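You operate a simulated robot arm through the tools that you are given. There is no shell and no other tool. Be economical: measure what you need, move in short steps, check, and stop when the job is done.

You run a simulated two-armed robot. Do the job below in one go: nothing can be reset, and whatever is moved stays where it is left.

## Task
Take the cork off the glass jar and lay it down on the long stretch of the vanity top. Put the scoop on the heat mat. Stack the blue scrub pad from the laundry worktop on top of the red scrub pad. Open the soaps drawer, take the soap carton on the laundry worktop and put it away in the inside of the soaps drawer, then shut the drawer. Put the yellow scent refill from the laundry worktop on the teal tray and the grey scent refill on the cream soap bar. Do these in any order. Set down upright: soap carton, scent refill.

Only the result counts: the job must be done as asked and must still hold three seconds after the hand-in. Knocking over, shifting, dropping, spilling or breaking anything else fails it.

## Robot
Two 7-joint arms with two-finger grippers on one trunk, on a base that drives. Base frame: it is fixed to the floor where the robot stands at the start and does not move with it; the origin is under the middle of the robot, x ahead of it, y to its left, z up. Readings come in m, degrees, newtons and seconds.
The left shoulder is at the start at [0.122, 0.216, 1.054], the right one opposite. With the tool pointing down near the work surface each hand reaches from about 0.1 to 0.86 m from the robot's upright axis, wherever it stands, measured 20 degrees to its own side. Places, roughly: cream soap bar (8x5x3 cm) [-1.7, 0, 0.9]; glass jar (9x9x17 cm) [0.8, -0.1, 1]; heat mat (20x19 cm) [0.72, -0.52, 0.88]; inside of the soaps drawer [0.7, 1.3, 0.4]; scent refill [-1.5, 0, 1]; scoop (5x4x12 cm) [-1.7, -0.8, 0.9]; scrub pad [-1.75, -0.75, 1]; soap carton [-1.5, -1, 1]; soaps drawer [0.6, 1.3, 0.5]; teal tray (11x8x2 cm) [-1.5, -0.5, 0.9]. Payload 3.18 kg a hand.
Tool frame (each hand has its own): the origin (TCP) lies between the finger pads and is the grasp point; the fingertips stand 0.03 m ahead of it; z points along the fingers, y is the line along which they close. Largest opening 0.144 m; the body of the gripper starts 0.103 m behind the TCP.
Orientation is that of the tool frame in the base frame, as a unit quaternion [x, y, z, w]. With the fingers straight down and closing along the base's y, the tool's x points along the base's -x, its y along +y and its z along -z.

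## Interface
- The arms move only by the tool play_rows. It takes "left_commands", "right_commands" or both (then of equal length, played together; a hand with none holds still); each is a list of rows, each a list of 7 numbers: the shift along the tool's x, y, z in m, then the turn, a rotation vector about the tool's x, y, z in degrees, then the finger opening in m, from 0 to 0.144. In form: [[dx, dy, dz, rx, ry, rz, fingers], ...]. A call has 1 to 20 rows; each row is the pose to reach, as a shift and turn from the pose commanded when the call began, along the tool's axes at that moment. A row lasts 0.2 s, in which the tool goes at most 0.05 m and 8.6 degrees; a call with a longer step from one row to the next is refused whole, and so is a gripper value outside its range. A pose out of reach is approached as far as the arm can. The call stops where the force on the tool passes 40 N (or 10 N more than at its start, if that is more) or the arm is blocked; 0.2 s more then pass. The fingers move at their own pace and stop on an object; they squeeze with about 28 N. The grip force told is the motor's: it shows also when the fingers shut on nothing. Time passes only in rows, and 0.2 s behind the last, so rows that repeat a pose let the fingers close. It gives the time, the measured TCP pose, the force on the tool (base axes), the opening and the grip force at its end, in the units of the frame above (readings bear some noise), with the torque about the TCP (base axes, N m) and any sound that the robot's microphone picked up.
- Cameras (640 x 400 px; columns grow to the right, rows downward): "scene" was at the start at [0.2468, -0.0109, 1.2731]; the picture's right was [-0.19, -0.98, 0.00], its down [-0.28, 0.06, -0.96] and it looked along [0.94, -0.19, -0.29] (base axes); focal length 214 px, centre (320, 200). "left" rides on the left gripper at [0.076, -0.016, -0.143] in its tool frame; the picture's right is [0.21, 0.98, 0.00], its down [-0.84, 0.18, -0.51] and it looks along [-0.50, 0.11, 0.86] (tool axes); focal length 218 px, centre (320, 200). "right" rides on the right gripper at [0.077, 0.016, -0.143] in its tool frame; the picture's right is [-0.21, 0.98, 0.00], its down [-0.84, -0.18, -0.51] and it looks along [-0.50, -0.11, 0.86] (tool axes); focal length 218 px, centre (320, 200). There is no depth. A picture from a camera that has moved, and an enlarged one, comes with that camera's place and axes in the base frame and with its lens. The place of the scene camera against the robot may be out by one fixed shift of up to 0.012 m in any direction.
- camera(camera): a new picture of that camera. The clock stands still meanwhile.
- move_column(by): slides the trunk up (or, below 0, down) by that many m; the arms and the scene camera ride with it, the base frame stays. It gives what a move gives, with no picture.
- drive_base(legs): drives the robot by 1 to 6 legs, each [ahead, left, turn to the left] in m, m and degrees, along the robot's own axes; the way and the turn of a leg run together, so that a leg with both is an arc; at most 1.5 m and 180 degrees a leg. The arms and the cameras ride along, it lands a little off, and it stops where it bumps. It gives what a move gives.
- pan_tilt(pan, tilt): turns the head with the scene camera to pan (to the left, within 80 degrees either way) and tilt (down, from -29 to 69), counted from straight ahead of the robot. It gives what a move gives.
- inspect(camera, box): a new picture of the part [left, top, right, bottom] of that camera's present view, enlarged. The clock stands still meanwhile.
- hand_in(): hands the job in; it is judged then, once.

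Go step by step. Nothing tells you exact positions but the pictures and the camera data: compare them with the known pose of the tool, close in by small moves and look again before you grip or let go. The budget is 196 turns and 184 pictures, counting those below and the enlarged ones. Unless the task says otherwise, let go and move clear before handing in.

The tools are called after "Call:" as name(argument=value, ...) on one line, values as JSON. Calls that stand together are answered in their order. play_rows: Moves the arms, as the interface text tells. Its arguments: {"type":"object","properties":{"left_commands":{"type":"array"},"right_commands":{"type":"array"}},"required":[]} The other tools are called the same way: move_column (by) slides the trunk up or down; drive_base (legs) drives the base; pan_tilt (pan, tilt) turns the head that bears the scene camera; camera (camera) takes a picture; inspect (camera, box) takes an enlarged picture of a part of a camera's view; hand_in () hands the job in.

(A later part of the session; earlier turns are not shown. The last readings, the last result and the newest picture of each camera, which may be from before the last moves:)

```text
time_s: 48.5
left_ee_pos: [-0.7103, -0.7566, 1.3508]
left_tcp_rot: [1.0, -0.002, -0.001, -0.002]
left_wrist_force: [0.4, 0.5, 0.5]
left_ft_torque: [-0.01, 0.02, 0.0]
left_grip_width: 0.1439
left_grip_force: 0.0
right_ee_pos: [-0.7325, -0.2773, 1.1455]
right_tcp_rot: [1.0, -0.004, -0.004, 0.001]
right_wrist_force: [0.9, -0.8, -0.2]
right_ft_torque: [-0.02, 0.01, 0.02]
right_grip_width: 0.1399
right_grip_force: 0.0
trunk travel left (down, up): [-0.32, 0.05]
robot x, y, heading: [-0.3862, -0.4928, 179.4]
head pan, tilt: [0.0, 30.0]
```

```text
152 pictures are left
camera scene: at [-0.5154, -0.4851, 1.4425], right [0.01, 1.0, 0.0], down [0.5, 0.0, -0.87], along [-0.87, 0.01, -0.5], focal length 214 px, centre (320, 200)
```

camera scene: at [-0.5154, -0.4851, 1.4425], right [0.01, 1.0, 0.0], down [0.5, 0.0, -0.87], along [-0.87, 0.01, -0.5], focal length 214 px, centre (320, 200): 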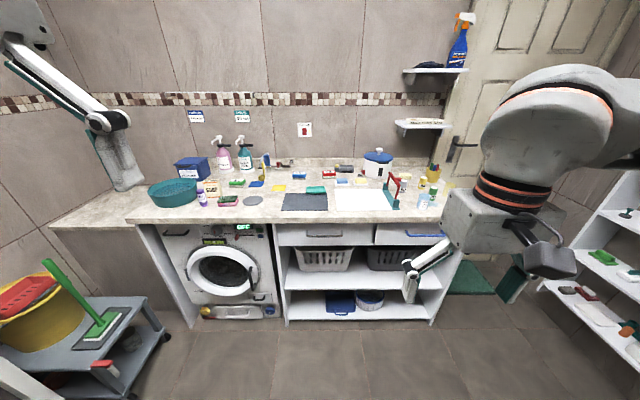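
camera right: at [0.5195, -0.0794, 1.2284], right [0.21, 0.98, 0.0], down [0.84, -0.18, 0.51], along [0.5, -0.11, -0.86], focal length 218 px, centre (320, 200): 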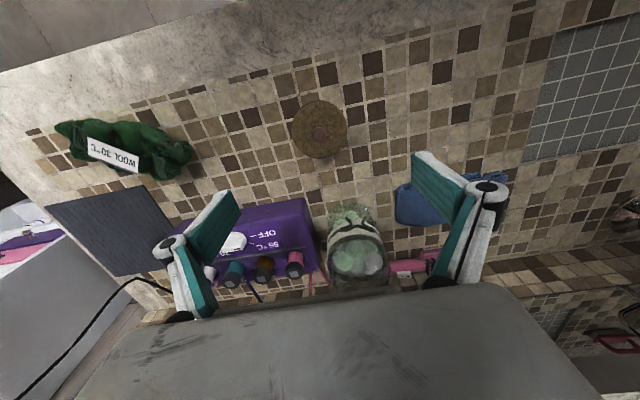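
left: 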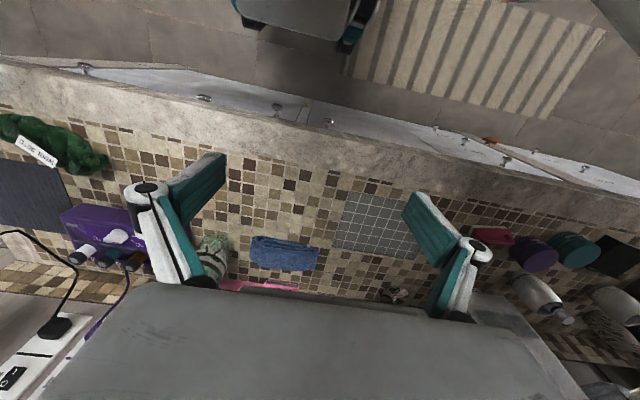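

Now I face the laundry worktop. I'll zoom in on the objects.

Call:
inspect(camera="scene", box=[140, 130, 300, 230])

Call:
inspect(camera="scene", box=[290, 135, 450, 235])

```text
4.00 times, centred on (220, 180) of scene
camera zoom: at [-0.5154, -0.4851, 1.4425], right [0.01, 1.0, 0.0], down [0.5, 0.0, -0.87], along [-0.87, 0.01, -0.5], focal length 858 px, centre (720, 280)
```

zoom: 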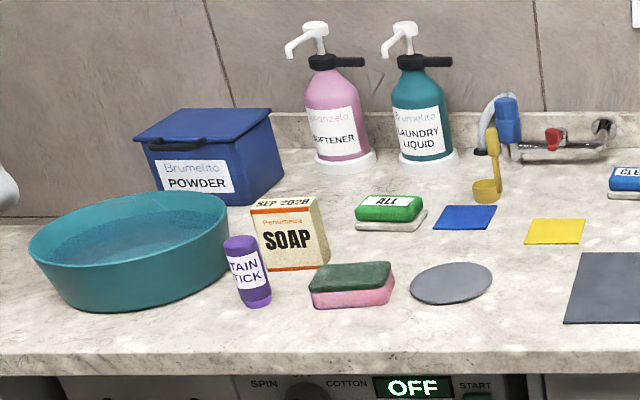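

```text
4.00 times, centred on (370, 185) of scene
camera zoom: at [-0.5154, -0.4851, 1.4425], right [0.01, 1.0, 0.0], down [0.5, 0.0, -0.87], along [-0.87, 0.01, -0.5], focal length 858 px, centre (120, 260)
```

zoom: 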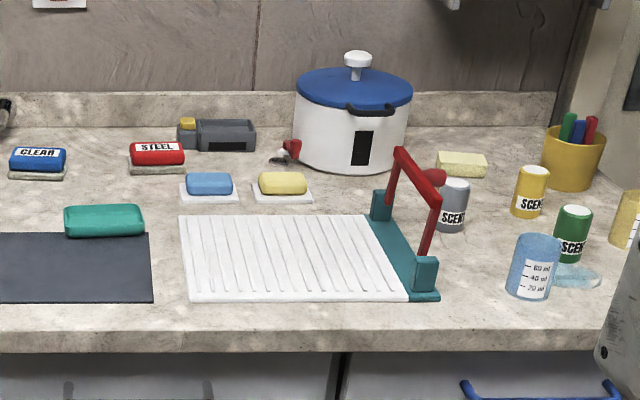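

I see the blue "CLEAN" and red "STEEL" pads, soap carton at left, scoop near the tap, teal tray by the dark mat, grey and yellow refills and cream soap at right. I'll shift right and approach.

Call:
drive_base(legs=[[0, -0.3, 0.6], [0.5, 0, 0]])

Call:
pan_tilt(pan=0, tilt=40)

Call:
camera(camera="scene")

Call:
camera(camera="right")

```text
time_s: 54.3
left_ee_pos: [-1.2064, -0.46, 1.3508]
left_tcp_rot: [1.0, 0.002, 0.0, -0.001]
left_wrist_force: [0.0, -0.8, 0.2]
left_ft_torque: [-0.01, -0.02, 0.02]
left_grip_width: 0.144
left_grip_force: 0.2
right_ee_pos: [-1.2331, 0.019, 1.145]
right_tcp_rot: [1.0, -0.002, -0.004, 0.001]
right_wrist_force: [-0.3, -0.4, -0.5]
right_ft_torque: [-0.01, -0.04, -0.02]
right_grip_width: 0.1401
right_grip_force: 0.1
trunk travel left (down, up): [-0.32, 0.05]
robot x, y, heading: [-0.8825, -0.1933, -180.1]
head pan, tilt: [0.0, 30.0]
```

```text
time_s: 55.0
left_ee_pos: [-1.2052, -0.4611, 1.3525]
left_tcp_rot: [1.0, 0.002, 0.0, -0.003]
left_wrist_force: [0.5, 0.6, 0.4]
left_ft_torque: [0.0, -0.01, 0.0]
left_grip_width: 0.144
left_grip_force: 0.0
right_ee_pos: [-1.2329, 0.0198, 1.1449]
right_tcp_rot: [1.0, -0.001, -0.003, 0.0]
right_wrist_force: [0.4, 0.3, 0.2]
right_ft_torque: [0.0, -0.02, 0.0]
right_grip_width: 0.14
right_grip_force: 0.0
trunk travel left (down, up): [-0.32, 0.05]
robot x, y, heading: [-0.8856, -0.1949, -180.0]
head pan, tilt: [0.0, 40.0]
```

```text
149 pictures are left
camera scene: at [-1.0081, -0.1873, 1.4272], right [0.0, 1.0, 0.0], down [0.64, 0.0, -0.77], along [-0.77, 0.0, -0.64], focal length 214 px, centre (320, 200)
```

scene: 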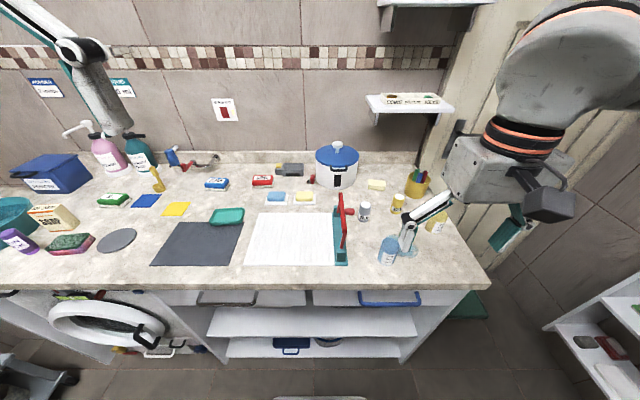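

```text
148 pictures are left
camera right: at [-1.1555, 0.0044, 1.2875], right [-0.21, -0.98, 0.0], down [-0.84, 0.18, 0.51], along [-0.5, 0.11, -0.86], focal length 218 px, centre (320, 200)
```

right: 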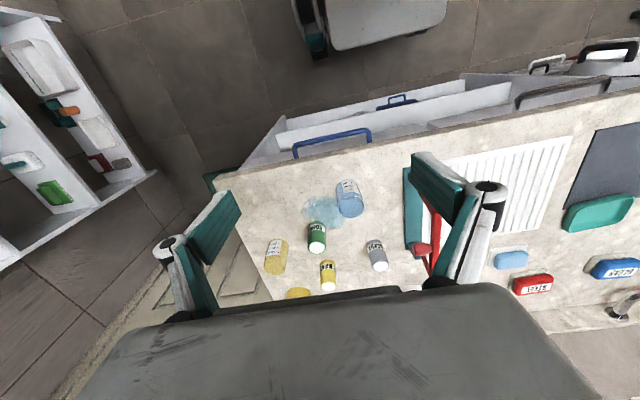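

Several bottles here; I'll zoom to tell the yellow refill from the other yellow bottle.

Call:
inspect(camera="right", box=[240, 170, 480, 300])

Call:
inspect(camera="scene", box=[300, 130, 480, 260])

```text
2.67 times, centred on (360, 235) of right
camera zoom: at [-1.1555, 0.0044, 1.2875], right [-0.21, -0.98, 0.0], down [-0.84, 0.18, 0.51], along [-0.5, 0.11, -0.86], focal length 582 px, centre (213, 107)
```

zoom: 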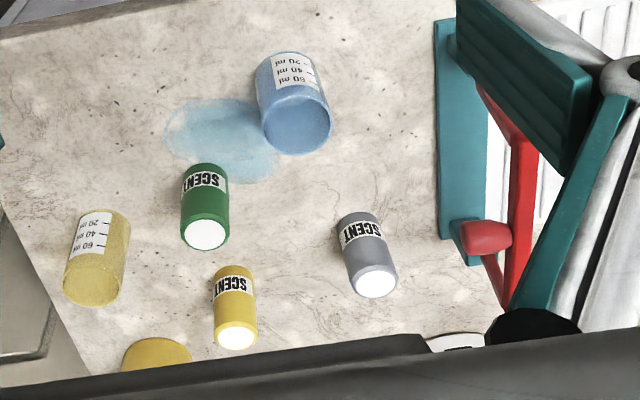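

```text
3.08 times, centred on (390, 195) of scene
camera zoom: at [-1.0081, -0.1873, 1.4272], right [0.0, 1.0, 0.0], down [0.64, 0.0, -0.77], along [-0.77, 0.0, -0.64], focal length 660 px, centre (105, 215)
```

zoom: 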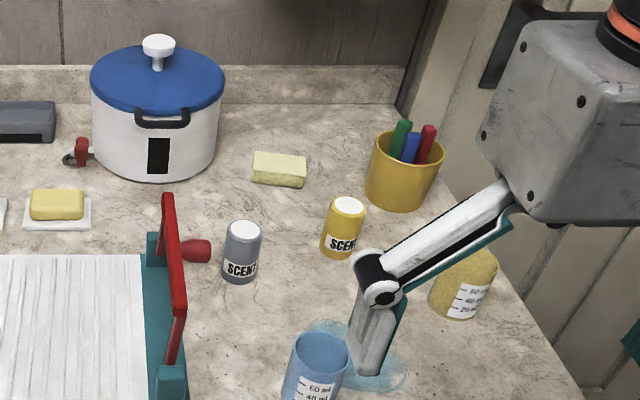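

Yellow refill at about [-1.60, 0.08], grey at [-1.56, -0.05], cream soap at [-1.74, 0.04]. I'll drive 9 cm closer and bring the right hand above the yellow refill.

Call:
drive_base(legs=[[0.09, 0, 0]])

Call:
play_rows(right_commands=[[-0.04, -0.01, 0, 0, 0, 0, 0.12], [-0.08, -0.02, 0, 0, 0, 0, 0.08], [-0.12, -0.03, 0, 0, 0, 0, 0.08], [-0.16, -0.04, 0, 0, 0, 0, 0.08], [-0.2, -0.05, 0.0, 0, 0, 0, 0.08], [-0.24, -0.06, 0.0, 0, 0, 0, 0.08], [-0.28, -0.06, 0.0, 0, 0, 0, 0.08]])

Call:
camera(camera="right")

```text
time_s: 56.1
left_ee_pos: [-1.2955, -0.4603, 1.3511]
left_tcp_rot: [1.0, 0.002, 0.0, -0.002]
left_wrist_force: [-0.2, 0.6, -0.5]
left_ft_torque: [-0.02, -0.03, -0.01]
left_grip_width: 0.1438
left_grip_force: 0.0
right_ee_pos: [-1.3223, 0.0205, 1.145]
right_tcp_rot: [1.0, 0.0, -0.003, 0.001]
right_wrist_force: [-0.4, -0.3, 0.0]
right_ft_torque: [0.0, -0.05, 0.04]
right_grip_width: 0.1402
right_grip_force: 0.1
trunk travel left (down, up): [-0.32, 0.05]
robot x, y, heading: [-0.9756, -0.1983, -180.0]
head pan, tilt: [0.0, 40.0]
```

```text
time_s: 57.7
left_ee_pos: [-1.2952, -0.4601, 1.3517]
left_tcp_rot: [1.0, 0.002, -0.001, -0.002]
left_wrist_force: [-0.2, 0.2, 0.7]
left_ft_torque: [0.0, 0.04, 0.0]
left_grip_width: 0.1439
left_grip_force: 0.0
right_ee_pos: [-1.5716, 0.08, 1.1475]
right_tcp_rot: [1.0, -0.002, -0.004, 0.002]
right_wrist_force: [-0.4, -0.2, -0.1]
right_ft_torque: [-0.03, 0.04, 0.0]
right_grip_width: 0.0802
right_grip_force: 0.0
right hand out of reach, approached as far as the arm can: row 7
trunk travel left (down, up): [-0.32, 0.05]
robot x, y, heading: [-0.9721, -0.1958, -179.9]
head pan, tilt: [0.0, 40.0]
```

```text
145 pictures are left
camera right: at [-1.4948, 0.0652, 1.2896], right [-0.21, -0.98, 0.0], down [-0.84, 0.18, 0.51], along [-0.5, 0.11, -0.86], focal length 218 px, centre (320, 200)
```

right: 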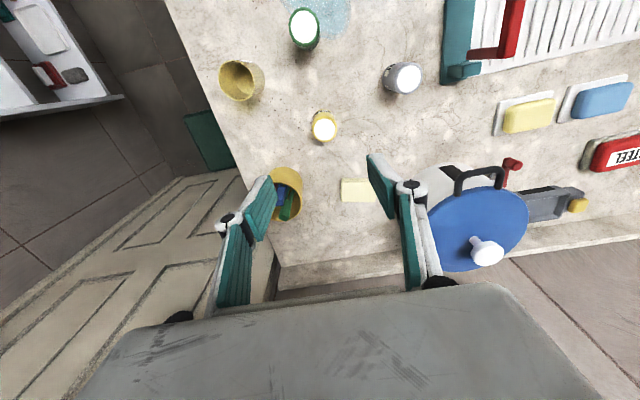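

Triangulating gives the yellow refill at [-1.563, 0.075] with its cap at about z 0.966. Descending to just above and checking.

Call:
play_rows(right_commands=[[0.008, 0.005, 0.04, 0, 0, 0, 0.08], [0.008, 0.005, 0.08, 0, 0, 0, 0.08], [0.008, 0.005, 0.12, 0, 0, 0, 0.08], [0.008, 0.005, 0.14, 0, 0, 0, 0.08], [0.008, 0.005, 0.14, 0, 0, 0, 0.08]])

Call:
camera(camera="right")

```text
time_s: 58.9
left_ee_pos: [-1.2955, -0.4614, 1.3526]
left_tcp_rot: [1.0, 0.002, -0.001, -0.001]
left_wrist_force: [-0.5, -0.2, 0.3]
left_ft_torque: [0.04, 0.03, -0.01]
left_grip_width: 0.1439
left_grip_force: 0.0
right_ee_pos: [-1.5642, 0.0739, 1.0065]
right_tcp_rot: [1.0, -0.001, -0.003, 0.001]
right_wrist_force: [-0.1, 0.4, -0.4]
right_ft_torque: [0.04, -0.03, -0.01]
right_grip_width: 0.0801
right_grip_force: 0.1
trunk travel left (down, up): [-0.32, 0.05]
robot x, y, heading: [-0.9732, -0.1917, -180.1]
head pan, tilt: [0.0, 40.0]
```

```text
144 pictures are left
camera right: at [-1.487, 0.0584, 1.1483], right [-0.21, -0.98, 0.0], down [-0.84, 0.18, 0.51], along [-0.5, 0.11, -0.86], focal length 218 px, centre (320, 200)
```

right: 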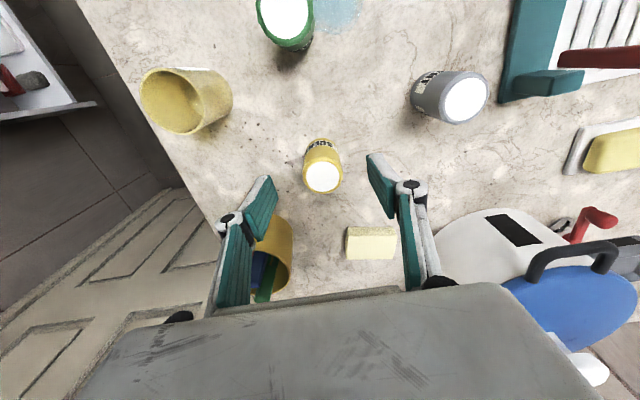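

Well aligned. Descending around it to TCP z ≈ 0.94.

Call:
play_rows(right_commands=[[-0.004, -0.001, 0.02, 0, 0, 0, 0.08], [-0.004, -0.001, 0.045, 0, 0, 0, 0.08], [-0.004, -0.001, 0.066, 0, 0, 0, 0.08], [-0.004, -0.001, 0.066, 0, 0, 0, 0.08]])

Call:
camera(camera="right")

Call:
inspect(camera="scene", box=[300, 150, 480, 260])

```text
time_s: 59.9
left_ee_pos: [-1.2951, -0.4613, 1.3509]
left_tcp_rot: [1.0, 0.002, -0.001, -0.002]
left_wrist_force: [-0.7, -0.3, -0.1]
left_ft_torque: [0.0, 0.02, 0.02]
left_grip_width: 0.1442
left_grip_force: 0.0
right_ee_pos: [-1.5684, 0.0748, 0.9415]
right_tcp_rot: [1.0, -0.001, -0.003, 0.001]
right_wrist_force: [0.6, -0.3, -0.4]
right_ft_torque: [0.0, 0.05, 0.03]
right_grip_width: 0.0803
right_grip_force: 0.1
trunk travel left (down, up): [-0.32, 0.05]
robot x, y, heading: [-0.9748, -0.1924, -180.0]
head pan, tilt: [0.0, 40.0]
```

```text
143 pictures are left
camera right: at [-1.4909, 0.0593, 1.0828], right [-0.21, -0.98, 0.0], down [-0.84, 0.18, 0.51], along [-0.5, 0.11, -0.86], focal length 218 px, centre (320, 200)
```

right: 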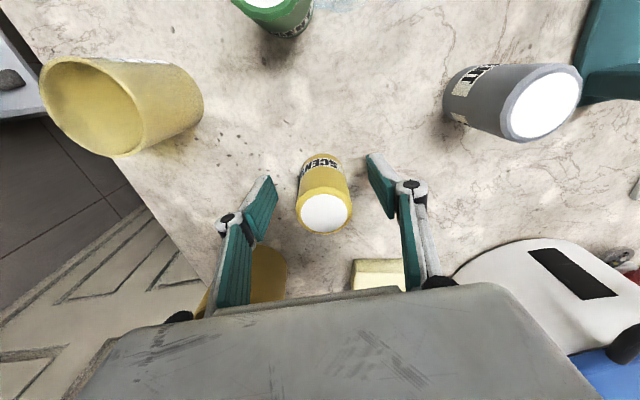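

```text
3.56 times, centred on (390, 205) of scene
camera zoom: at [-1.097, -0.1875, 1.4272], right [0.0, 1.0, 0.0], down [0.64, 0.0, -0.77], along [-0.77, 0.0, -0.64], focal length 763 px, centre (71, 182)
```

zoom: 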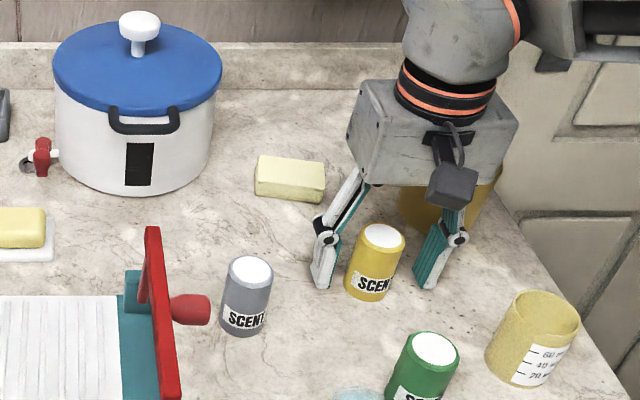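

The refill sits between the fingers; small correction, lower 1.5 cm, and close.

Call:
play_rows(right_commands=[[-0.007, 0, 0.015, 0, 0, 0, 0.08], [-0.007, 0, 0.015, 0, 0, 0, 0.04], [-0.007, 0, 0.015, 0, 0, 0, 0.02], [-0.007, 0, 0.015, 0, 0, 0, 0.02]])

Call:
play_rows(right_commands=[[0, 0, -0.03, 0, 0, 0, 0.02], [0, 0, -0.06, 0, 0, 0, 0.02], [0, 0, -0.1, 0, 0, 0, 0.02], [0, 0, -0.14, 0, 0, 0, 0.02], [0, 0, -0.17, 0, 0, 0, 0.02]])

Call:
camera(camera="right")

```text
time_s: 61.0
left_ee_pos: [-1.2948, -0.4606, 1.3516]
left_tcp_rot: [1.0, 0.001, 0.0, -0.002]
left_wrist_force: [0.9, 0.5, -0.4]
left_ft_torque: [0.01, -0.03, 0.0]
left_grip_width: 0.1441
left_grip_force: 0.1
right_ee_pos: [-1.5765, 0.0764, 0.9309]
right_tcp_rot: [1.0, -0.003, -0.007, 0.0]
right_wrist_force: [5.0, 3.2, 11.9]
right_ft_torque: [0.31, -0.32, -0.1]
right_grip_width: 0.0369
right_grip_force: 28.2
trunk travel left (down, up): [-0.32, 0.05]
robot x, y, heading: [-0.9696, -0.1935, 180.0]
head pan, tilt: [0.0, 40.0]
stopped in row 4 (right hand): the force on the tool passed its limit at 41 N (the readings are from after the stop); the commanded pose is now the measured one
```

```text
time_s: 62.2
left_ee_pos: [-1.2958, -0.4613, 1.3527]
left_tcp_rot: [1.0, 0.002, -0.001, -0.002]
left_wrist_force: [0.2, 0.2, 0.1]
left_ft_torque: [-0.03, 0.0, 0.01]
left_grip_width: 0.1439
left_grip_force: 0.1
right_ee_pos: [-1.5748, 0.0767, 1.099]
right_tcp_rot: [1.0, -0.002, -0.007, 0.0]
right_wrist_force: [0.6, 0.9, -0.8]
right_ft_torque: [-0.01, 0.03, 0.01]
right_grip_width: 0.0366
right_grip_force: 27.9
trunk travel left (down, up): [-0.32, 0.05]
robot x, y, heading: [-0.9738, -0.1933, -180.1]
head pan, tilt: [0.0, 40.0]
```

```text
141 pictures are left
camera right: at [-1.4978, 0.061, 1.2399], right [-0.21, -0.98, 0.0], down [-0.84, 0.18, 0.52], along [-0.51, 0.11, -0.86], focal length 218 px, centre (320, 200)
```

right: 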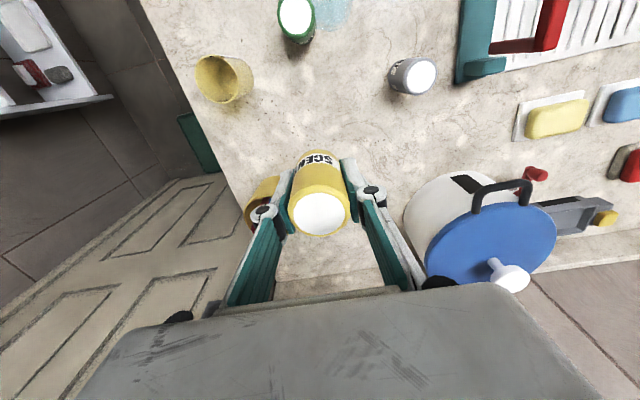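

Yellow refill held (3.7 cm, upright); the worktop is apparently at z ≈ 0.90. I'll retract the hand and slide the base left toward the teal tray.

Call:
play_rows(right_commands=[[0.03, 0, -0.03, 0, 0, 0, 0.02], [0.07, 0, -0.05, 0, 0, 0, 0.02], [0.11, 0, -0.06, 0, 0, 0, 0.02], [0.15, 0, -0.06, 0, 0, 0, 0.02], [0.17, 0, -0.06, 0, 0, 0, 0.02]])

Call:
drive_base(legs=[[0, 0.42, 0]])

Call:
camera(camera="right")

Call:
camera(camera="scene")

```text
time_s: 63.4
left_ee_pos: [-1.2954, -0.4613, 1.3527]
left_tcp_rot: [1.0, 0.001, -0.002, -0.002]
left_wrist_force: [-0.1, 0.2, -1.0]
left_ft_torque: [0.0, 0.03, 0.01]
left_grip_width: 0.144
left_grip_force: 0.1
right_ee_pos: [-1.404, 0.075, 1.1558]
right_tcp_rot: [1.0, -0.003, -0.007, 0.0]
right_wrist_force: [-0.3, 0.7, -0.3]
right_ft_torque: [-0.04, 0.03, 0.01]
right_grip_width: 0.0363
right_grip_force: 28.3
trunk travel left (down, up): [-0.32, 0.05]
robot x, y, heading: [-0.9722, -0.1939, -180.4]
head pan, tilt: [0.0, 40.0]
```

```text
time_s: 67.7
left_ee_pos: [-1.2965, -0.8794, 1.3513]
left_tcp_rot: [1.0, 0.001, -0.001, -0.001]
left_wrist_force: [0.1, -0.4, 0.4]
left_ft_torque: [0.05, 0.03, 0.01]
left_grip_width: 0.1441
left_grip_force: 0.1
right_ee_pos: [-1.4035, -0.341, 1.1558]
right_tcp_rot: [1.0, -0.003, -0.005, 0.0]
right_wrist_force: [-0.1, -0.7, -0.4]
right_ft_torque: [0.02, 0.01, 0.03]
right_grip_width: 0.0365
right_grip_force: 28.3
trunk travel left (down, up): [-0.32, 0.05]
robot x, y, heading: [-0.9705, -0.6145, 179.9]
head pan, tilt: [0.0, 40.0]
```

```text
140 pictures are left
camera right: at [-1.3267, -0.3575, 1.2971], right [-0.21, -0.98, 0.0], down [-0.83, 0.19, 0.52], along [-0.51, 0.11, -0.86], focal length 218 px, centre (320, 200)
```

right: 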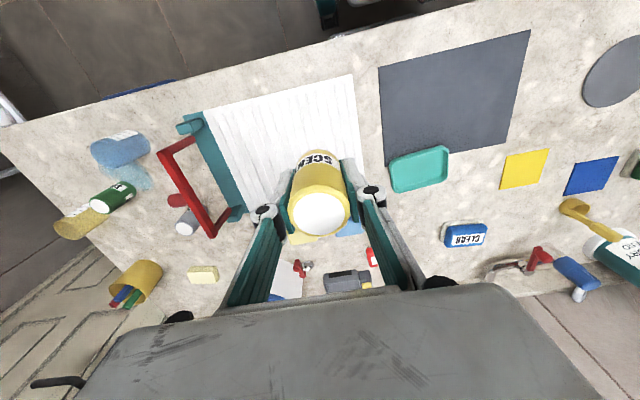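

```text
139 pictures are left
camera scene: at [-1.0976, -0.6053, 1.4271], right [0.0, 1.0, 0.0], down [0.64, 0.0, -0.77], along [-0.77, 0.0, -0.64], focal length 214 px, centre (320, 200)
```

scene: 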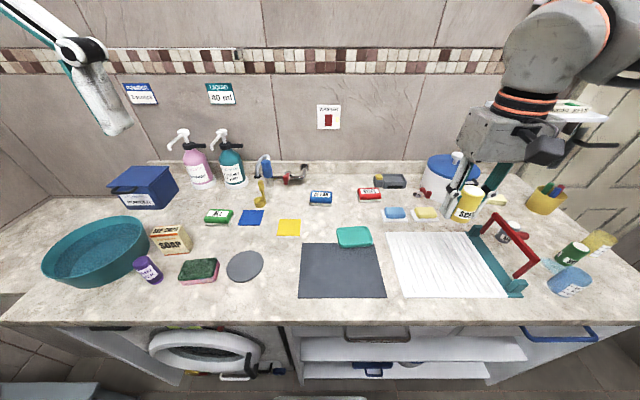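

The teal tray is at about [-1.52, -0.506]. Moving the refill above it.

Call:
play_rows(right_commands=[[-0.025, 0.035, 0, 0, 0, 0, 0.02], [-0.05, 0.07, 0, 0, 0, 0, 0.02], [-0.075, 0.105, 0, 0, 0, 0, 0.02], [-0.1, 0.14, 0, 0, 0, 0, 0.02], [-0.118, 0.165, 0.02, 0, 0, 0, 0.02], [-0.118, 0.165, 0.06, 0, 0, 0, 0.02], [-0.118, 0.165, 0.1, 0, 0, 0, 0.02], [-0.118, 0.165, 0.13, 0, 0, 0, 0.02]])

Call:
camera(camera="right")

Call:
inspect(camera="scene", box=[280, 170, 440, 270])

```text
time_s: 69.5
left_ee_pos: [-1.2968, -0.878, 1.3498]
left_tcp_rot: [1.0, 0.0, 0.0, -0.002]
left_wrist_force: [-0.2, 0.7, -0.2]
left_ft_torque: [-0.02, -0.01, 0.04]
left_grip_width: 0.1439
left_grip_force: 0.1
right_ee_pos: [-1.5246, -0.5058, 1.0263]
right_tcp_rot: [1.0, -0.002, -0.007, 0.002]
right_wrist_force: [-0.4, 1.2, 0.6]
right_ft_torque: [0.01, 0.01, -0.02]
right_grip_width: 0.0362
right_grip_force: 28.5
trunk travel left (down, up): [-0.32, 0.05]
robot x, y, heading: [-0.9732, -0.6151, 179.9]
head pan, tilt: [0.0, 40.0]
```

```text
138 pictures are left
camera right: at [-1.4468, -0.5224, 1.1682], right [-0.21, -0.98, 0.01], down [-0.83, 0.19, 0.52], along [-0.51, 0.11, -0.86], focal length 218 px, centre (320, 200)
```

right: 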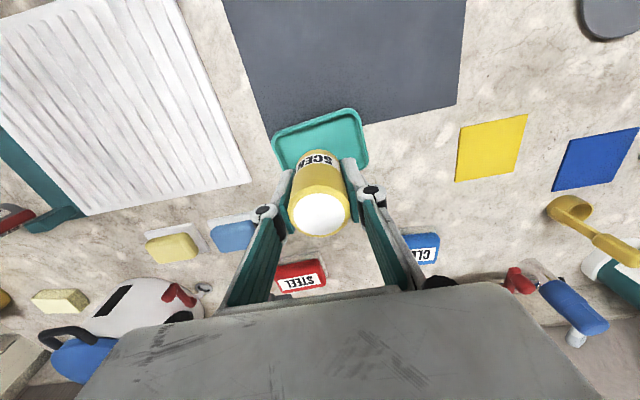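

```text
4.00 times, centred on (360, 220) of scene
camera zoom: at [-1.0979, -0.6048, 1.4271], right [0.0, 1.0, 0.0], down [0.64, 0.0, -0.77], along [-0.77, 0.0, -0.64], focal length 858 px, centre (160, 120)
```

zoom: 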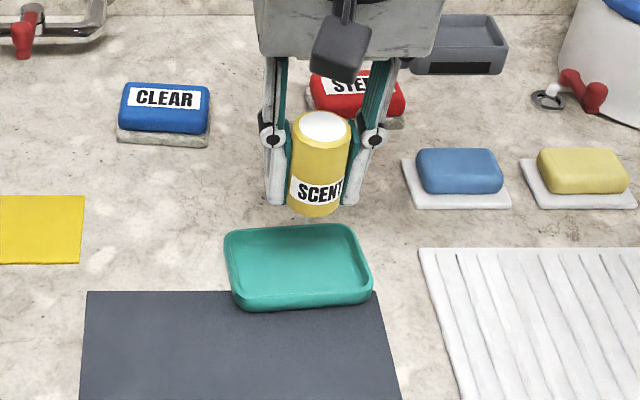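

Aligned above the tray. Lowering toward its floor.

Call:
play_rows(right_commands=[[-0.004, 0, 0.03, 0, 0, 0, 0.02], [-0.004, 0, 0.06, 0, 0, 0, 0.02], [-0.004, 0, 0.075, 0, 0, 0, 0.02], [-0.004, 0, 0.082, 0, 0, 0, 0.02], [-0.004, 0, 0.086, 0, 0, 0, 0.02], [-0.004, 0, 0.09, 0, 0, 0, 0.02], [-0.004, 0, 0.094, 0, 0, 0, 0.02]])

Call:
inspect(camera="scene", box=[280, 170, 440, 270])

Call:
camera(camera="right")

```text
time_s: 71.0
left_ee_pos: [-1.2937, -0.8779, 1.3536]
left_tcp_rot: [1.0, 0.0, -0.002, -0.002]
left_wrist_force: [-0.4, -0.5, -1.1]
left_ft_torque: [-0.01, -0.03, -0.02]
left_grip_width: 0.144
left_grip_force: 0.0
right_ee_pos: [-1.5297, -0.507, 0.9368]
right_tcp_rot: [1.0, -0.004, -0.009, 0.002]
right_wrist_force: [2.2, 4.7, 25.5]
right_ft_torque: [0.19, -0.43, 0.08]
right_grip_width: 0.0366
right_grip_force: 27.9
trunk travel left (down, up): [-0.32, 0.05]
robot x, y, heading: [-0.9715, -0.6112, 179.8]
head pan, tilt: [0.0, 40.0]
```

```text
4.00 times, centred on (360, 220) of scene
camera zoom: at [-1.0956, -0.6049, 1.4277], right [0.0, 1.0, 0.0], down [0.64, 0.0, -0.77], along [-0.77, 0.0, -0.64], focal length 858 px, centre (160, 120)
```

zoom: 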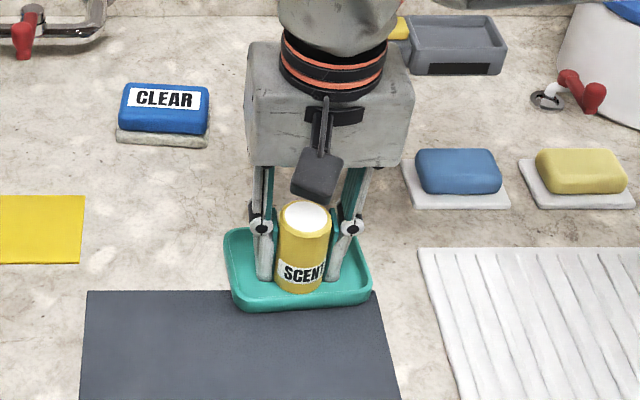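

```text
135 pictures are left
camera right: at [-1.4518, -0.5222, 1.0783], right [-0.22, -0.98, 0.01], down [-0.83, 0.19, 0.52], along [-0.51, 0.11, -0.85], focal length 218 px, centre (320, 200)
```

right: 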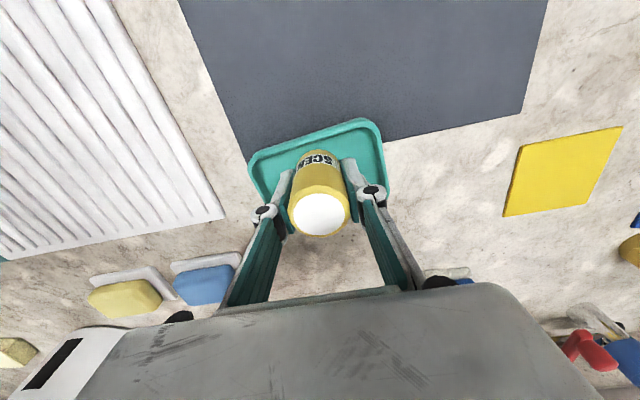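

It's seated in the tray. Easing off, opening and rising.

Call:
play_rows(right_commands=[[0, 0, -0.003, 0, 0, 0, 0.02], [0, 0, -0.003, 0, 0, 0, 0.055], [0, 0, -0.004, 0, 0, 0, 0.06], [0, 0, -0.03, 0, 0, 0, 0.06], [0, 0, -0.07, 0, 0, 0, 0.06], [0, 0, -0.11, 0, 0, 0, 0.06], [0, 0, -0.15, 0, 0, 0, 0.06], [0.01, 0, -0.19, 0, 0, 0, 0.08]])

Call:
inspect(camera="scene", box=[240, 150, 440, 270])

Call:
camera(camera="right")

```text
time_s: 72.8
left_ee_pos: [-1.2946, -0.8787, 1.3514]
left_tcp_rot: [1.0, 0.001, -0.002, -0.002]
left_wrist_force: [0.4, 0.6, -0.6]
left_ft_torque: [-0.04, 0.05, -0.02]
left_grip_width: 0.144
left_grip_force: 0.1
right_ee_pos: [-1.5157, -0.5057, 1.1249]
right_tcp_rot: [1.0, -0.003, -0.008, 0.001]
right_wrist_force: [0.6, -0.3, -0.1]
right_ft_torque: [0.01, -0.01, -0.02]
right_grip_width: 0.0804
right_grip_force: 0.0
trunk travel left (down, up): [-0.32, 0.05]
robot x, y, heading: [-0.9737, -0.6092, 179.9]
head pan, tilt: [0.0, 40.0]
```

```text
3.20 times, centred on (340, 210) of scene
camera zoom: at [-1.0965, -0.6052, 1.4273], right [0.0, 1.0, 0.0], down [0.64, 0.0, -0.77], along [-0.77, 0.0, -0.64], focal length 686 px, centre (256, 168)
```

zoom: 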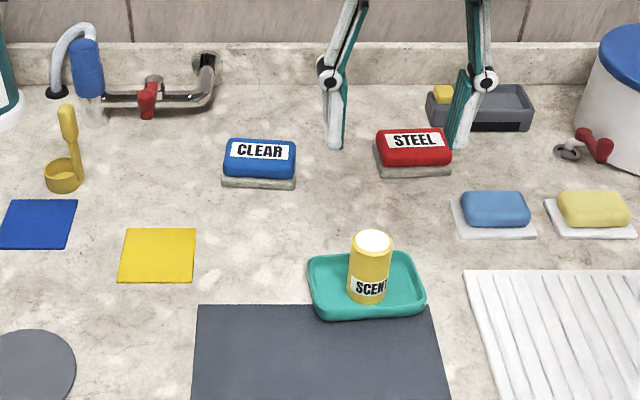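

```text
133 pictures are left
camera right: at [-1.439, -0.5213, 1.2666], right [-0.21, -0.98, 0.01], down [-0.83, 0.19, 0.52], along [-0.51, 0.11, -0.86], focal length 218 px, centre (320, 200)
```

right: 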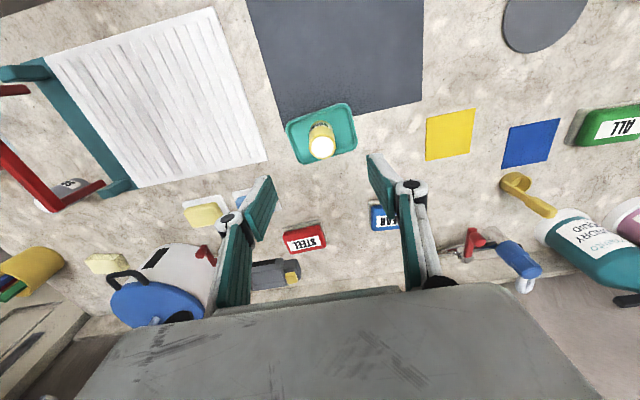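

Yellow refill stands upright in the tray. Next: the blue "CLEAR" pad at about [-1.70, -0.588], red "STEEL" at about [-1.717, -0.43]. Moving above blue.

Call:
play_rows(right_commands=[[-0.03, 0.02, 0, 0, 0, 0, 0.12], [-0.07, 0.04, 0.0, 0, 0, 0, 0.12], [-0.11, 0.06, 0.02, 0, 0, 0, 0.12], [-0.15, 0.08, 0.04, 0, 0, 0, 0.12], [-0.184, 0.082, 0.06, 0, 0, 0, 0.12], [-0.184, 0.082, 0.08, 0, 0, 0, 0.12]])

Call:
camera(camera="right")

Call:
inspect(camera="scene", box=[240, 130, 440, 255])

```text
time_s: 74.2
left_ee_pos: [-1.2983, -0.8786, 1.349]
left_tcp_rot: [1.0, 0.001, 0.001, -0.002]
left_wrist_force: [-0.3, 0.9, -0.3]
left_ft_torque: [0.01, -0.06, 0.0]
left_grip_width: 0.144
left_grip_force: 0.0
right_ee_pos: [-1.6703, -0.5656, 1.0547]
right_tcp_rot: [1.0, -0.018, -0.014, 0.005]
right_wrist_force: [-0.3, 0.1, -0.6]
right_ft_torque: [-0.02, -0.06, -0.01]
right_grip_width: 0.12
right_grip_force: 0.0
right hand out of reach, approached as far as the arm can: row 4, 5, 6
trunk travel left (down, up): [-0.32, 0.05]
robot x, y, heading: [-0.9683, -0.6097, 179.8]
head pan, tilt: [0.0, 40.0]
```

```text
132 pictures are left
camera right: at [-1.5903, -0.5827, 1.1946], right [-0.24, -0.97, 0.02], down [-0.82, 0.21, 0.53], along [-0.52, 0.12, -0.85], focal length 218 px, centre (320, 200)
```

right: 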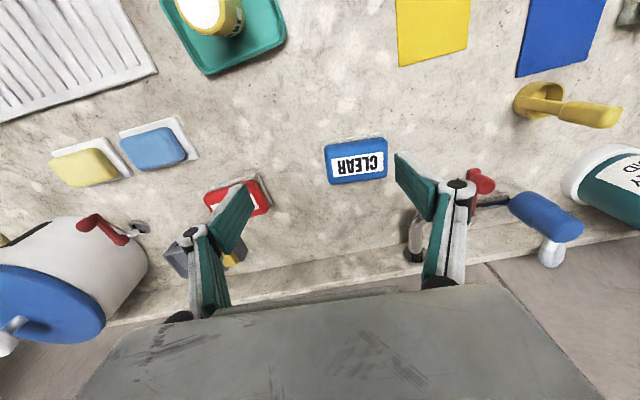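

```text
3.20 times, centred on (340, 192) of scene
camera zoom: at [-1.0998, -0.6054, 1.4268], right [0.0, 1.0, 0.0], down [0.64, 0.0, -0.76], along [-0.76, 0.0, -0.64], focal length 686 px, centre (256, 224)
```

zoom: 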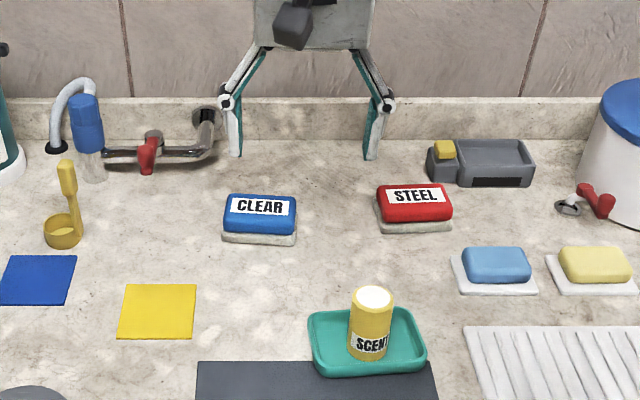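

Slightly out of reach from here; I'll slide the base left 20 cm so the pads are on the right hand's side.

Call:
play_rows(right_commands=[[0.04, 0, -0.01, 0, 0, 0, 0.12], [0.08, 0, -0.02, 0, 0, 0, 0.12]])

Call:
drive_base(legs=[[0, 0.2, 0]])

Call:
pan_tilt(pan=-10, tilt=40)

Call:
camera(camera="scene")

```text
time_s: 74.8
left_ee_pos: [-1.2953, -0.8779, 1.3516]
left_tcp_rot: [1.0, 0.001, -0.001, -0.002]
left_wrist_force: [0.1, -0.9, 0.0]
left_ft_torque: [-0.01, 0.01, 0.03]
left_grip_width: 0.1438
left_grip_force: 0.1
right_ee_pos: [-1.5869, -0.5657, 1.0745]
right_tcp_rot: [1.0, -0.003, -0.007, 0.001]
right_wrist_force: [0.2, -0.5, 0.3]
right_ft_torque: [0.01, 0.03, -0.01]
right_grip_width: 0.1201
right_grip_force: 0.1
trunk travel left (down, up): [-0.32, 0.05]
robot x, y, heading: [-0.972, -0.6103, 179.8]
head pan, tilt: [0.0, 40.0]
```

```text
time_s: 77.2
left_ee_pos: [-1.2966, -1.0788, 1.3522]
left_tcp_rot: [1.0, 0.0, -0.001, -0.002]
left_wrist_force: [-0.2, -1.1, 0.4]
left_ft_torque: [0.02, 0.01, 0.0]
left_grip_width: 0.1437
left_grip_force: 0.1
right_ee_pos: [-1.5887, -0.7652, 1.0746]
right_tcp_rot: [1.0, -0.005, -0.007, 0.001]
right_wrist_force: [-0.5, 0.5, 0.3]
right_ft_torque: [0.02, 0.01, 0.0]
right_grip_width: 0.1201
right_grip_force: 0.1
trunk travel left (down, up): [-0.32, 0.05]
robot x, y, heading: [-0.9753, -0.8158, 179.7]
head pan, tilt: [0.0, 40.0]
```

```text
time_s: 78.0
left_ee_pos: [-1.2977, -1.0778, 1.3511]
left_tcp_rot: [1.0, 0.0, -0.001, -0.002]
left_wrist_force: [-0.1, 0.0, 0.0]
left_ft_torque: [-0.01, 0.0, 0.01]
left_grip_width: 0.1439
left_grip_force: 0.2
right_ee_pos: [-1.5894, -0.7653, 1.0737]
right_tcp_rot: [1.0, -0.004, -0.006, 0.001]
right_wrist_force: [0.0, 0.0, 0.2]
right_ft_torque: [0.02, -0.02, -0.01]
right_grip_width: 0.1198
right_grip_force: 0.1
trunk travel left (down, up): [-0.32, 0.05]
robot x, y, heading: [-0.9702, -0.8132, 179.5]
head pan, tilt: [-10.0, 40.0]
```

```text
130 pictures are left
camera scene: at [-1.0967, -0.7911, 1.4272], right [0.18, 0.98, 0.0], down [0.63, -0.11, -0.77], along [-0.75, 0.14, -0.64], focal length 214 px, centre (320, 200)
```

scene: 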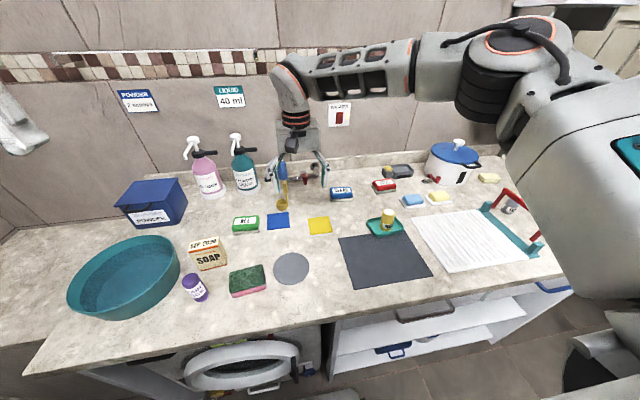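

Moving the right hand above the blue pad.

Call:
play_rows(right_commands=[[-0.02, -0.04, 0, 0, 0, 0, 0.12], [-0.04, -0.08, 0, 0, 0, 0, 0.12], [-0.07, -0.12, 0, 0, 0, 0, 0.12], [-0.1, -0.15, 0.01, 0, 0, 0, 0.12], [-0.111, -0.16, 0.04, 0, 0, 0, 0.12], [-0.111, -0.16, 0.055, 0, 0, 0, 0.12]])

Call:
camera(camera="right")

Call:
inspect(camera="scene", box=[280, 130, 440, 230])

```text
time_s: 79.4
left_ee_pos: [-1.2978, -1.0843, 1.3502]
left_tcp_rot: [1.0, 0.0, 0.0, -0.005]
left_wrist_force: [0.2, -1.4, -1.1]
left_ft_torque: [0.22, -0.01, -0.02]
left_grip_width: 0.144
left_grip_force: 0.1
right_ee_pos: [-1.6546, -0.6136, 1.0293]
right_tcp_rot: [1.0, -0.004, -0.006, -0.001]
right_wrist_force: [-0.2, -2.5, 0.2]
right_ft_torque: [0.2, 0.0, -0.02]
right_grip_width: 0.1201
right_grip_force: 0.1
right hand out of reach, approached as far as the arm can: row 3, 4, 5, 6
trunk travel left (down, up): [-0.32, 0.05]
robot x, y, heading: [-0.9737, -0.8133, 179.7]
head pan, tilt: [-10.0, 40.0]
```

```text
129 pictures are left
camera right: at [-1.5767, -0.6301, 1.1703], right [-0.21, -0.98, 0.0], down [-0.83, 0.18, 0.52], along [-0.51, 0.11, -0.85], focal length 218 px, centre (320, 200)
```

right: 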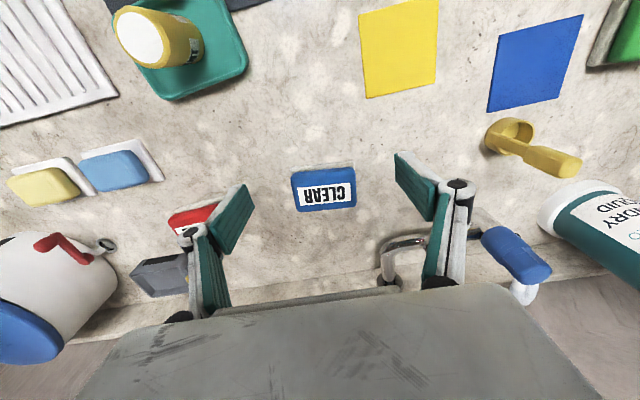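

```text
4.00 times, centred on (360, 180) of scene
camera zoom: at [-1.097, -0.797, 1.4272], right [0.18, 0.98, 0.0], down [0.63, -0.11, -0.77], along [-0.75, 0.14, -0.64], focal length 858 px, centre (160, 280)
```

zoom: 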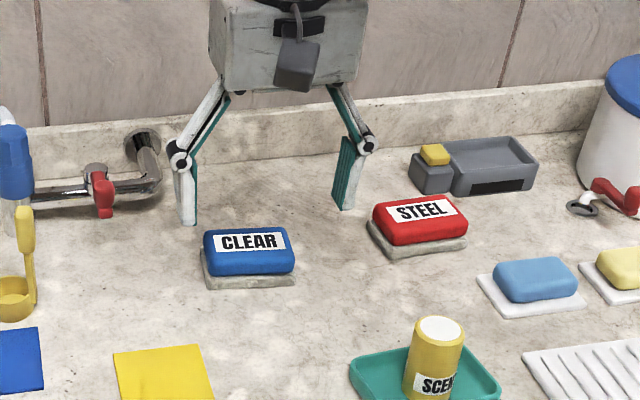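

The pad is at [-1.704, -0.606]. Lower down the reach should be longer, so I'll descend while moving forward.

Call:
play_rows(right_commands=[[0, -0.008, 0.03, 0, 0, 0, 0.12], [-0.02, -0.008, 0.04, 0, 0, 0, 0.12], [-0.035, -0.008, 0.05, 0, 0, 0, 0.12], [-0.05, -0.008, 0.055, 0, 0, 0, 0.12], [-0.05, -0.008, 0.055, 0, 0, 0, 0.12]])

Call:
camera(camera="right")

Call:
inspect(camera="scene", box=[280, 130, 440, 230])

```text
time_s: 80.6
left_ee_pos: [-1.2962, -1.0781, 1.3509]
left_tcp_rot: [1.0, 0.0, -0.002, -0.002]
left_wrist_force: [-0.2, 0.6, -0.1]
left_ft_torque: [0.01, 0.0, 0.02]
left_grip_width: 0.144
left_grip_force: 0.0
right_ee_pos: [-1.664, -0.6012, 0.9918]
right_tcp_rot: [1.0, -0.005, -0.006, 0.001]
right_wrist_force: [0.4, -0.2, -1.2]
right_ft_torque: [-0.04, 0.04, 0.0]
right_grip_width: 0.1201
right_grip_force: 0.1
right hand out of reach, approached as far as the arm can: row 2, 3, 4, 5
trunk travel left (down, up): [-0.32, 0.05]
robot x, y, heading: [-0.973, -0.8136, 179.8]
head pan, tilt: [-10.0, 40.0]
```

```text
127 pictures are left
camera right: at [-1.5862, -0.6171, 1.1341], right [-0.22, -0.98, 0.01], down [-0.83, 0.19, 0.52], along [-0.51, 0.11, -0.86], focal length 218 px, centre (320, 200)
```

right: 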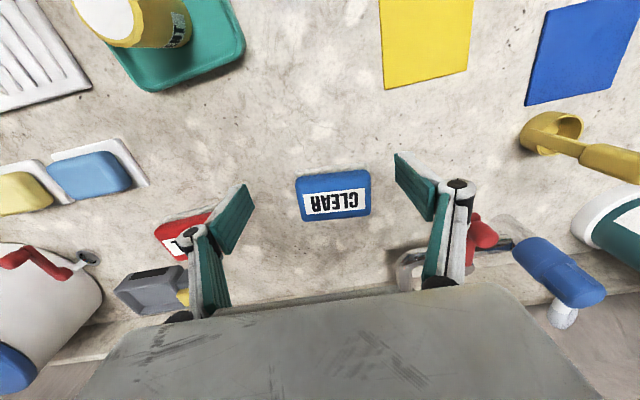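

```text
4.00 times, centred on (360, 180) of scene
camera zoom: at [-1.0967, -0.7906, 1.4272], right [0.18, 0.98, 0.0], down [0.63, -0.11, -0.77], along [-0.75, 0.14, -0.64], focal length 858 px, centre (160, 280)
```

zoom: 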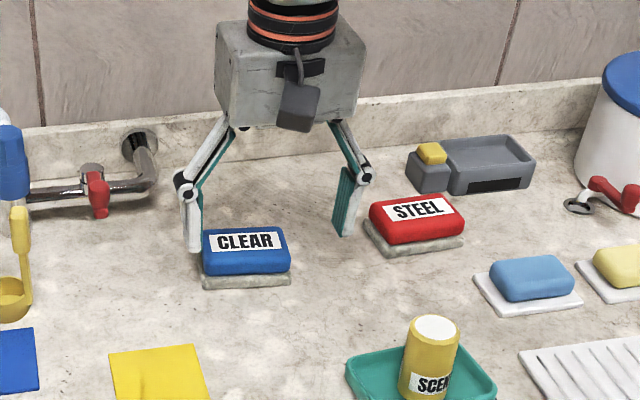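

Reach is limited by the raised, back-leaning trunk. I'll lift and retract the hand, then lower the trunk 10 cm.

Call:
play_rows(right_commands=[[0.0, 0, -0.04, 0, 0, 0, 0.12], [0.04, 0, -0.08, 0, 0, 0, 0.12], [0.08, 0, -0.12, 0, 0, 0, 0.12], [0.12, 0, -0.16, 0, 0, 0, 0.12], [0.16, 0, -0.18, 0, 0, 0, 0.12], [0.19, 0, -0.18, 0, 0, 0, 0.12]])

Call:
move_column(by=-0.06)

```text
refused: row 2 steps farther than a row can; nothing moved
```

```text
time_s: 81.6
left_ee_pos: [-1.2965, -1.0791, 1.2923]
left_tcp_rot: [1.0, 0.0, -0.002, -0.002]
left_wrist_force: [0.4, 0.0, -0.5]
left_ft_torque: [-0.01, 0.03, -0.04]
left_grip_width: 0.1442
left_grip_force: 0.1
right_ee_pos: [-1.6647, -0.6008, 0.9359]
right_tcp_rot: [1.0, -0.004, -0.008, 0.002]
right_wrist_force: [0.3, -0.2, 1.2]
right_ft_torque: [0.02, 0.05, -0.01]
right_grip_width: 0.1198
right_grip_force: 0.1
trunk travel left (down, up): [-0.26, 0.11]
robot x, y, heading: [-0.9744, -0.8142, 179.8]
head pan, tilt: [-10.0, 40.0]
```

The first call was refused, but the trunk lowering was purely vertical and touched nothing. Now moving forward over the pad at low height with the fingers straddling it.

Call:
play_rows(right_commands=[[0, 0.004, -0.008, 0, 0, 0, 0.12], [-0.015, 0.004, -0.008, 0, 0, 0, 0.12], [-0.03, 0.004, -0.008, 0, 0, 0, 0.12], [-0.04, 0.004, -0.008, 0, 0, 0, 0.12]])

Call:
camera(camera="right")

Call:
inspect(camera="scene", box=[280, 110, 440, 210])

```text
time_s: 82.6
left_ee_pos: [-1.2978, -1.078, 1.2913]
left_tcp_rot: [1.0, 0.001, -0.001, -0.003]
left_wrist_force: [0.2, 0.2, -0.2]
left_ft_torque: [-0.05, 0.0, 0.04]
left_grip_width: 0.144
left_grip_force: 0.1
right_ee_pos: [-1.6718, -0.6062, 0.9421]
right_tcp_rot: [1.0, -0.004, -0.006, 0.001]
right_wrist_force: [0.6, 0.3, -0.2]
right_ft_torque: [0.01, 0.0, 0.02]
right_grip_width: 0.1197
right_grip_force: 0.1
right hand out of reach, approached as far as the arm can: row 2, 3, 4
trunk travel left (down, up): [-0.26, 0.11]
robot x, y, heading: [-0.9714, -0.8132, 179.8]
head pan, tilt: [-10.0, 40.0]
```

```text
125 pictures are left
camera right: at [-1.5939, -0.622, 1.0825], right [-0.22, -0.98, 0.01], down [-0.83, 0.19, 0.52], along [-0.51, 0.11, -0.86], focal length 218 px, centre (320, 200)
```

right: 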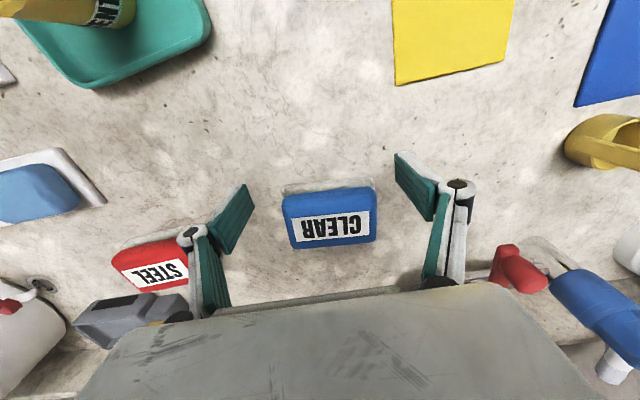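

```text
4.00 times, centred on (360, 160) of scene
camera zoom: at [-1.113, -0.7911, 1.3656], right [0.18, 0.98, 0.0], down [0.63, -0.11, -0.77], along [-0.75, 0.14, -0.64], focal length 858 px, centre (160, 360)
```

zoom: 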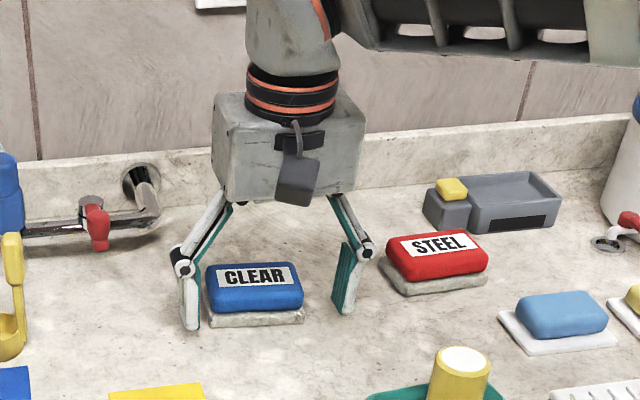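

Need ~2.5 cm more forward; fingers already straddle the pad, so I'll nudge the base ahead.

Call:
drive_base(legs=[[0.03, 0, 0]])

Call:
camera(camera="right")

```text
time_s: 83.6
left_ee_pos: [-1.3033, -1.0784, 1.292]
left_tcp_rot: [1.0, -0.001, 0.0, -0.002]
left_wrist_force: [0.7, -0.3, -0.4]
left_ft_torque: [0.01, 0.05, 0.04]
left_grip_width: 0.1441
left_grip_force: 0.1
right_ee_pos: [-1.678, -0.6073, 0.9409]
right_tcp_rot: [1.0, -0.003, -0.007, 0.001]
right_wrist_force: [0.1, -0.2, 0.3]
right_ft_torque: [-0.01, -0.02, 0.0]
right_grip_width: 0.12
right_grip_force: 0.0
trunk travel left (down, up): [-0.26, 0.11]
robot x, y, heading: [-0.9825, -0.8128, 179.7]
head pan, tilt: [-10.0, 40.0]
stopped in leg 1: the robot was blocked; the commanded pose is now the measured one
```

```text
123 pictures are left
camera right: at [-1.6011, -0.6222, 1.0826], right [-0.22, -0.98, 0.0], down [-0.83, 0.19, 0.52], along [-0.51, 0.11, -0.86], focal length 218 px, centre (320, 200)
```

right: 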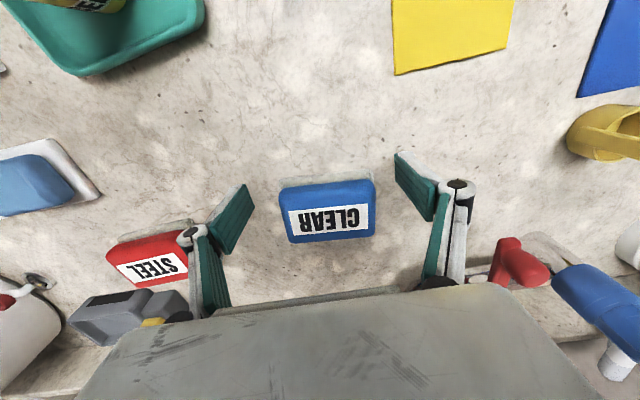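

Base is at its forward limit. I'll lift and retract the hand a bit, then lower the trunk more to gain reach.

Call:
play_rows(right_commands=[[0, 0, -0.04, 0, 0, 0, 0.12], [0.01, 0, -0.08, 0, 0, 0, 0.12], [0.03, 0, -0.12, 0, 0, 0, 0.12], [0.05, 0, -0.15, 0, 0, 0, 0.12]])

```text
time_s: 84.6
left_ee_pos: [-1.3041, -1.0797, 1.2917]
left_tcp_rot: [1.0, -0.001, -0.002, -0.002]
left_wrist_force: [-0.3, -0.2, -0.4]
left_ft_torque: [-0.06, -0.02, -0.01]
left_grip_width: 0.144
left_grip_force: 0.0
right_ee_pos: [-1.6424, -0.6069, 1.0575]
right_tcp_rot: [1.0, -0.003, -0.007, 0.0]
right_wrist_force: [0.7, -0.2, 0.5]
right_ft_torque: [0.0, 0.02, 0.01]
right_grip_width: 0.1199
right_grip_force: 0.0
right hand out of reach, approached as far as the arm can: row 1, 2, 3, 4
trunk travel left (down, up): [-0.26, 0.11]
robot x, y, heading: [-0.9784, -0.8139, 179.7]
head pan, tilt: [-10.0, 40.0]
```

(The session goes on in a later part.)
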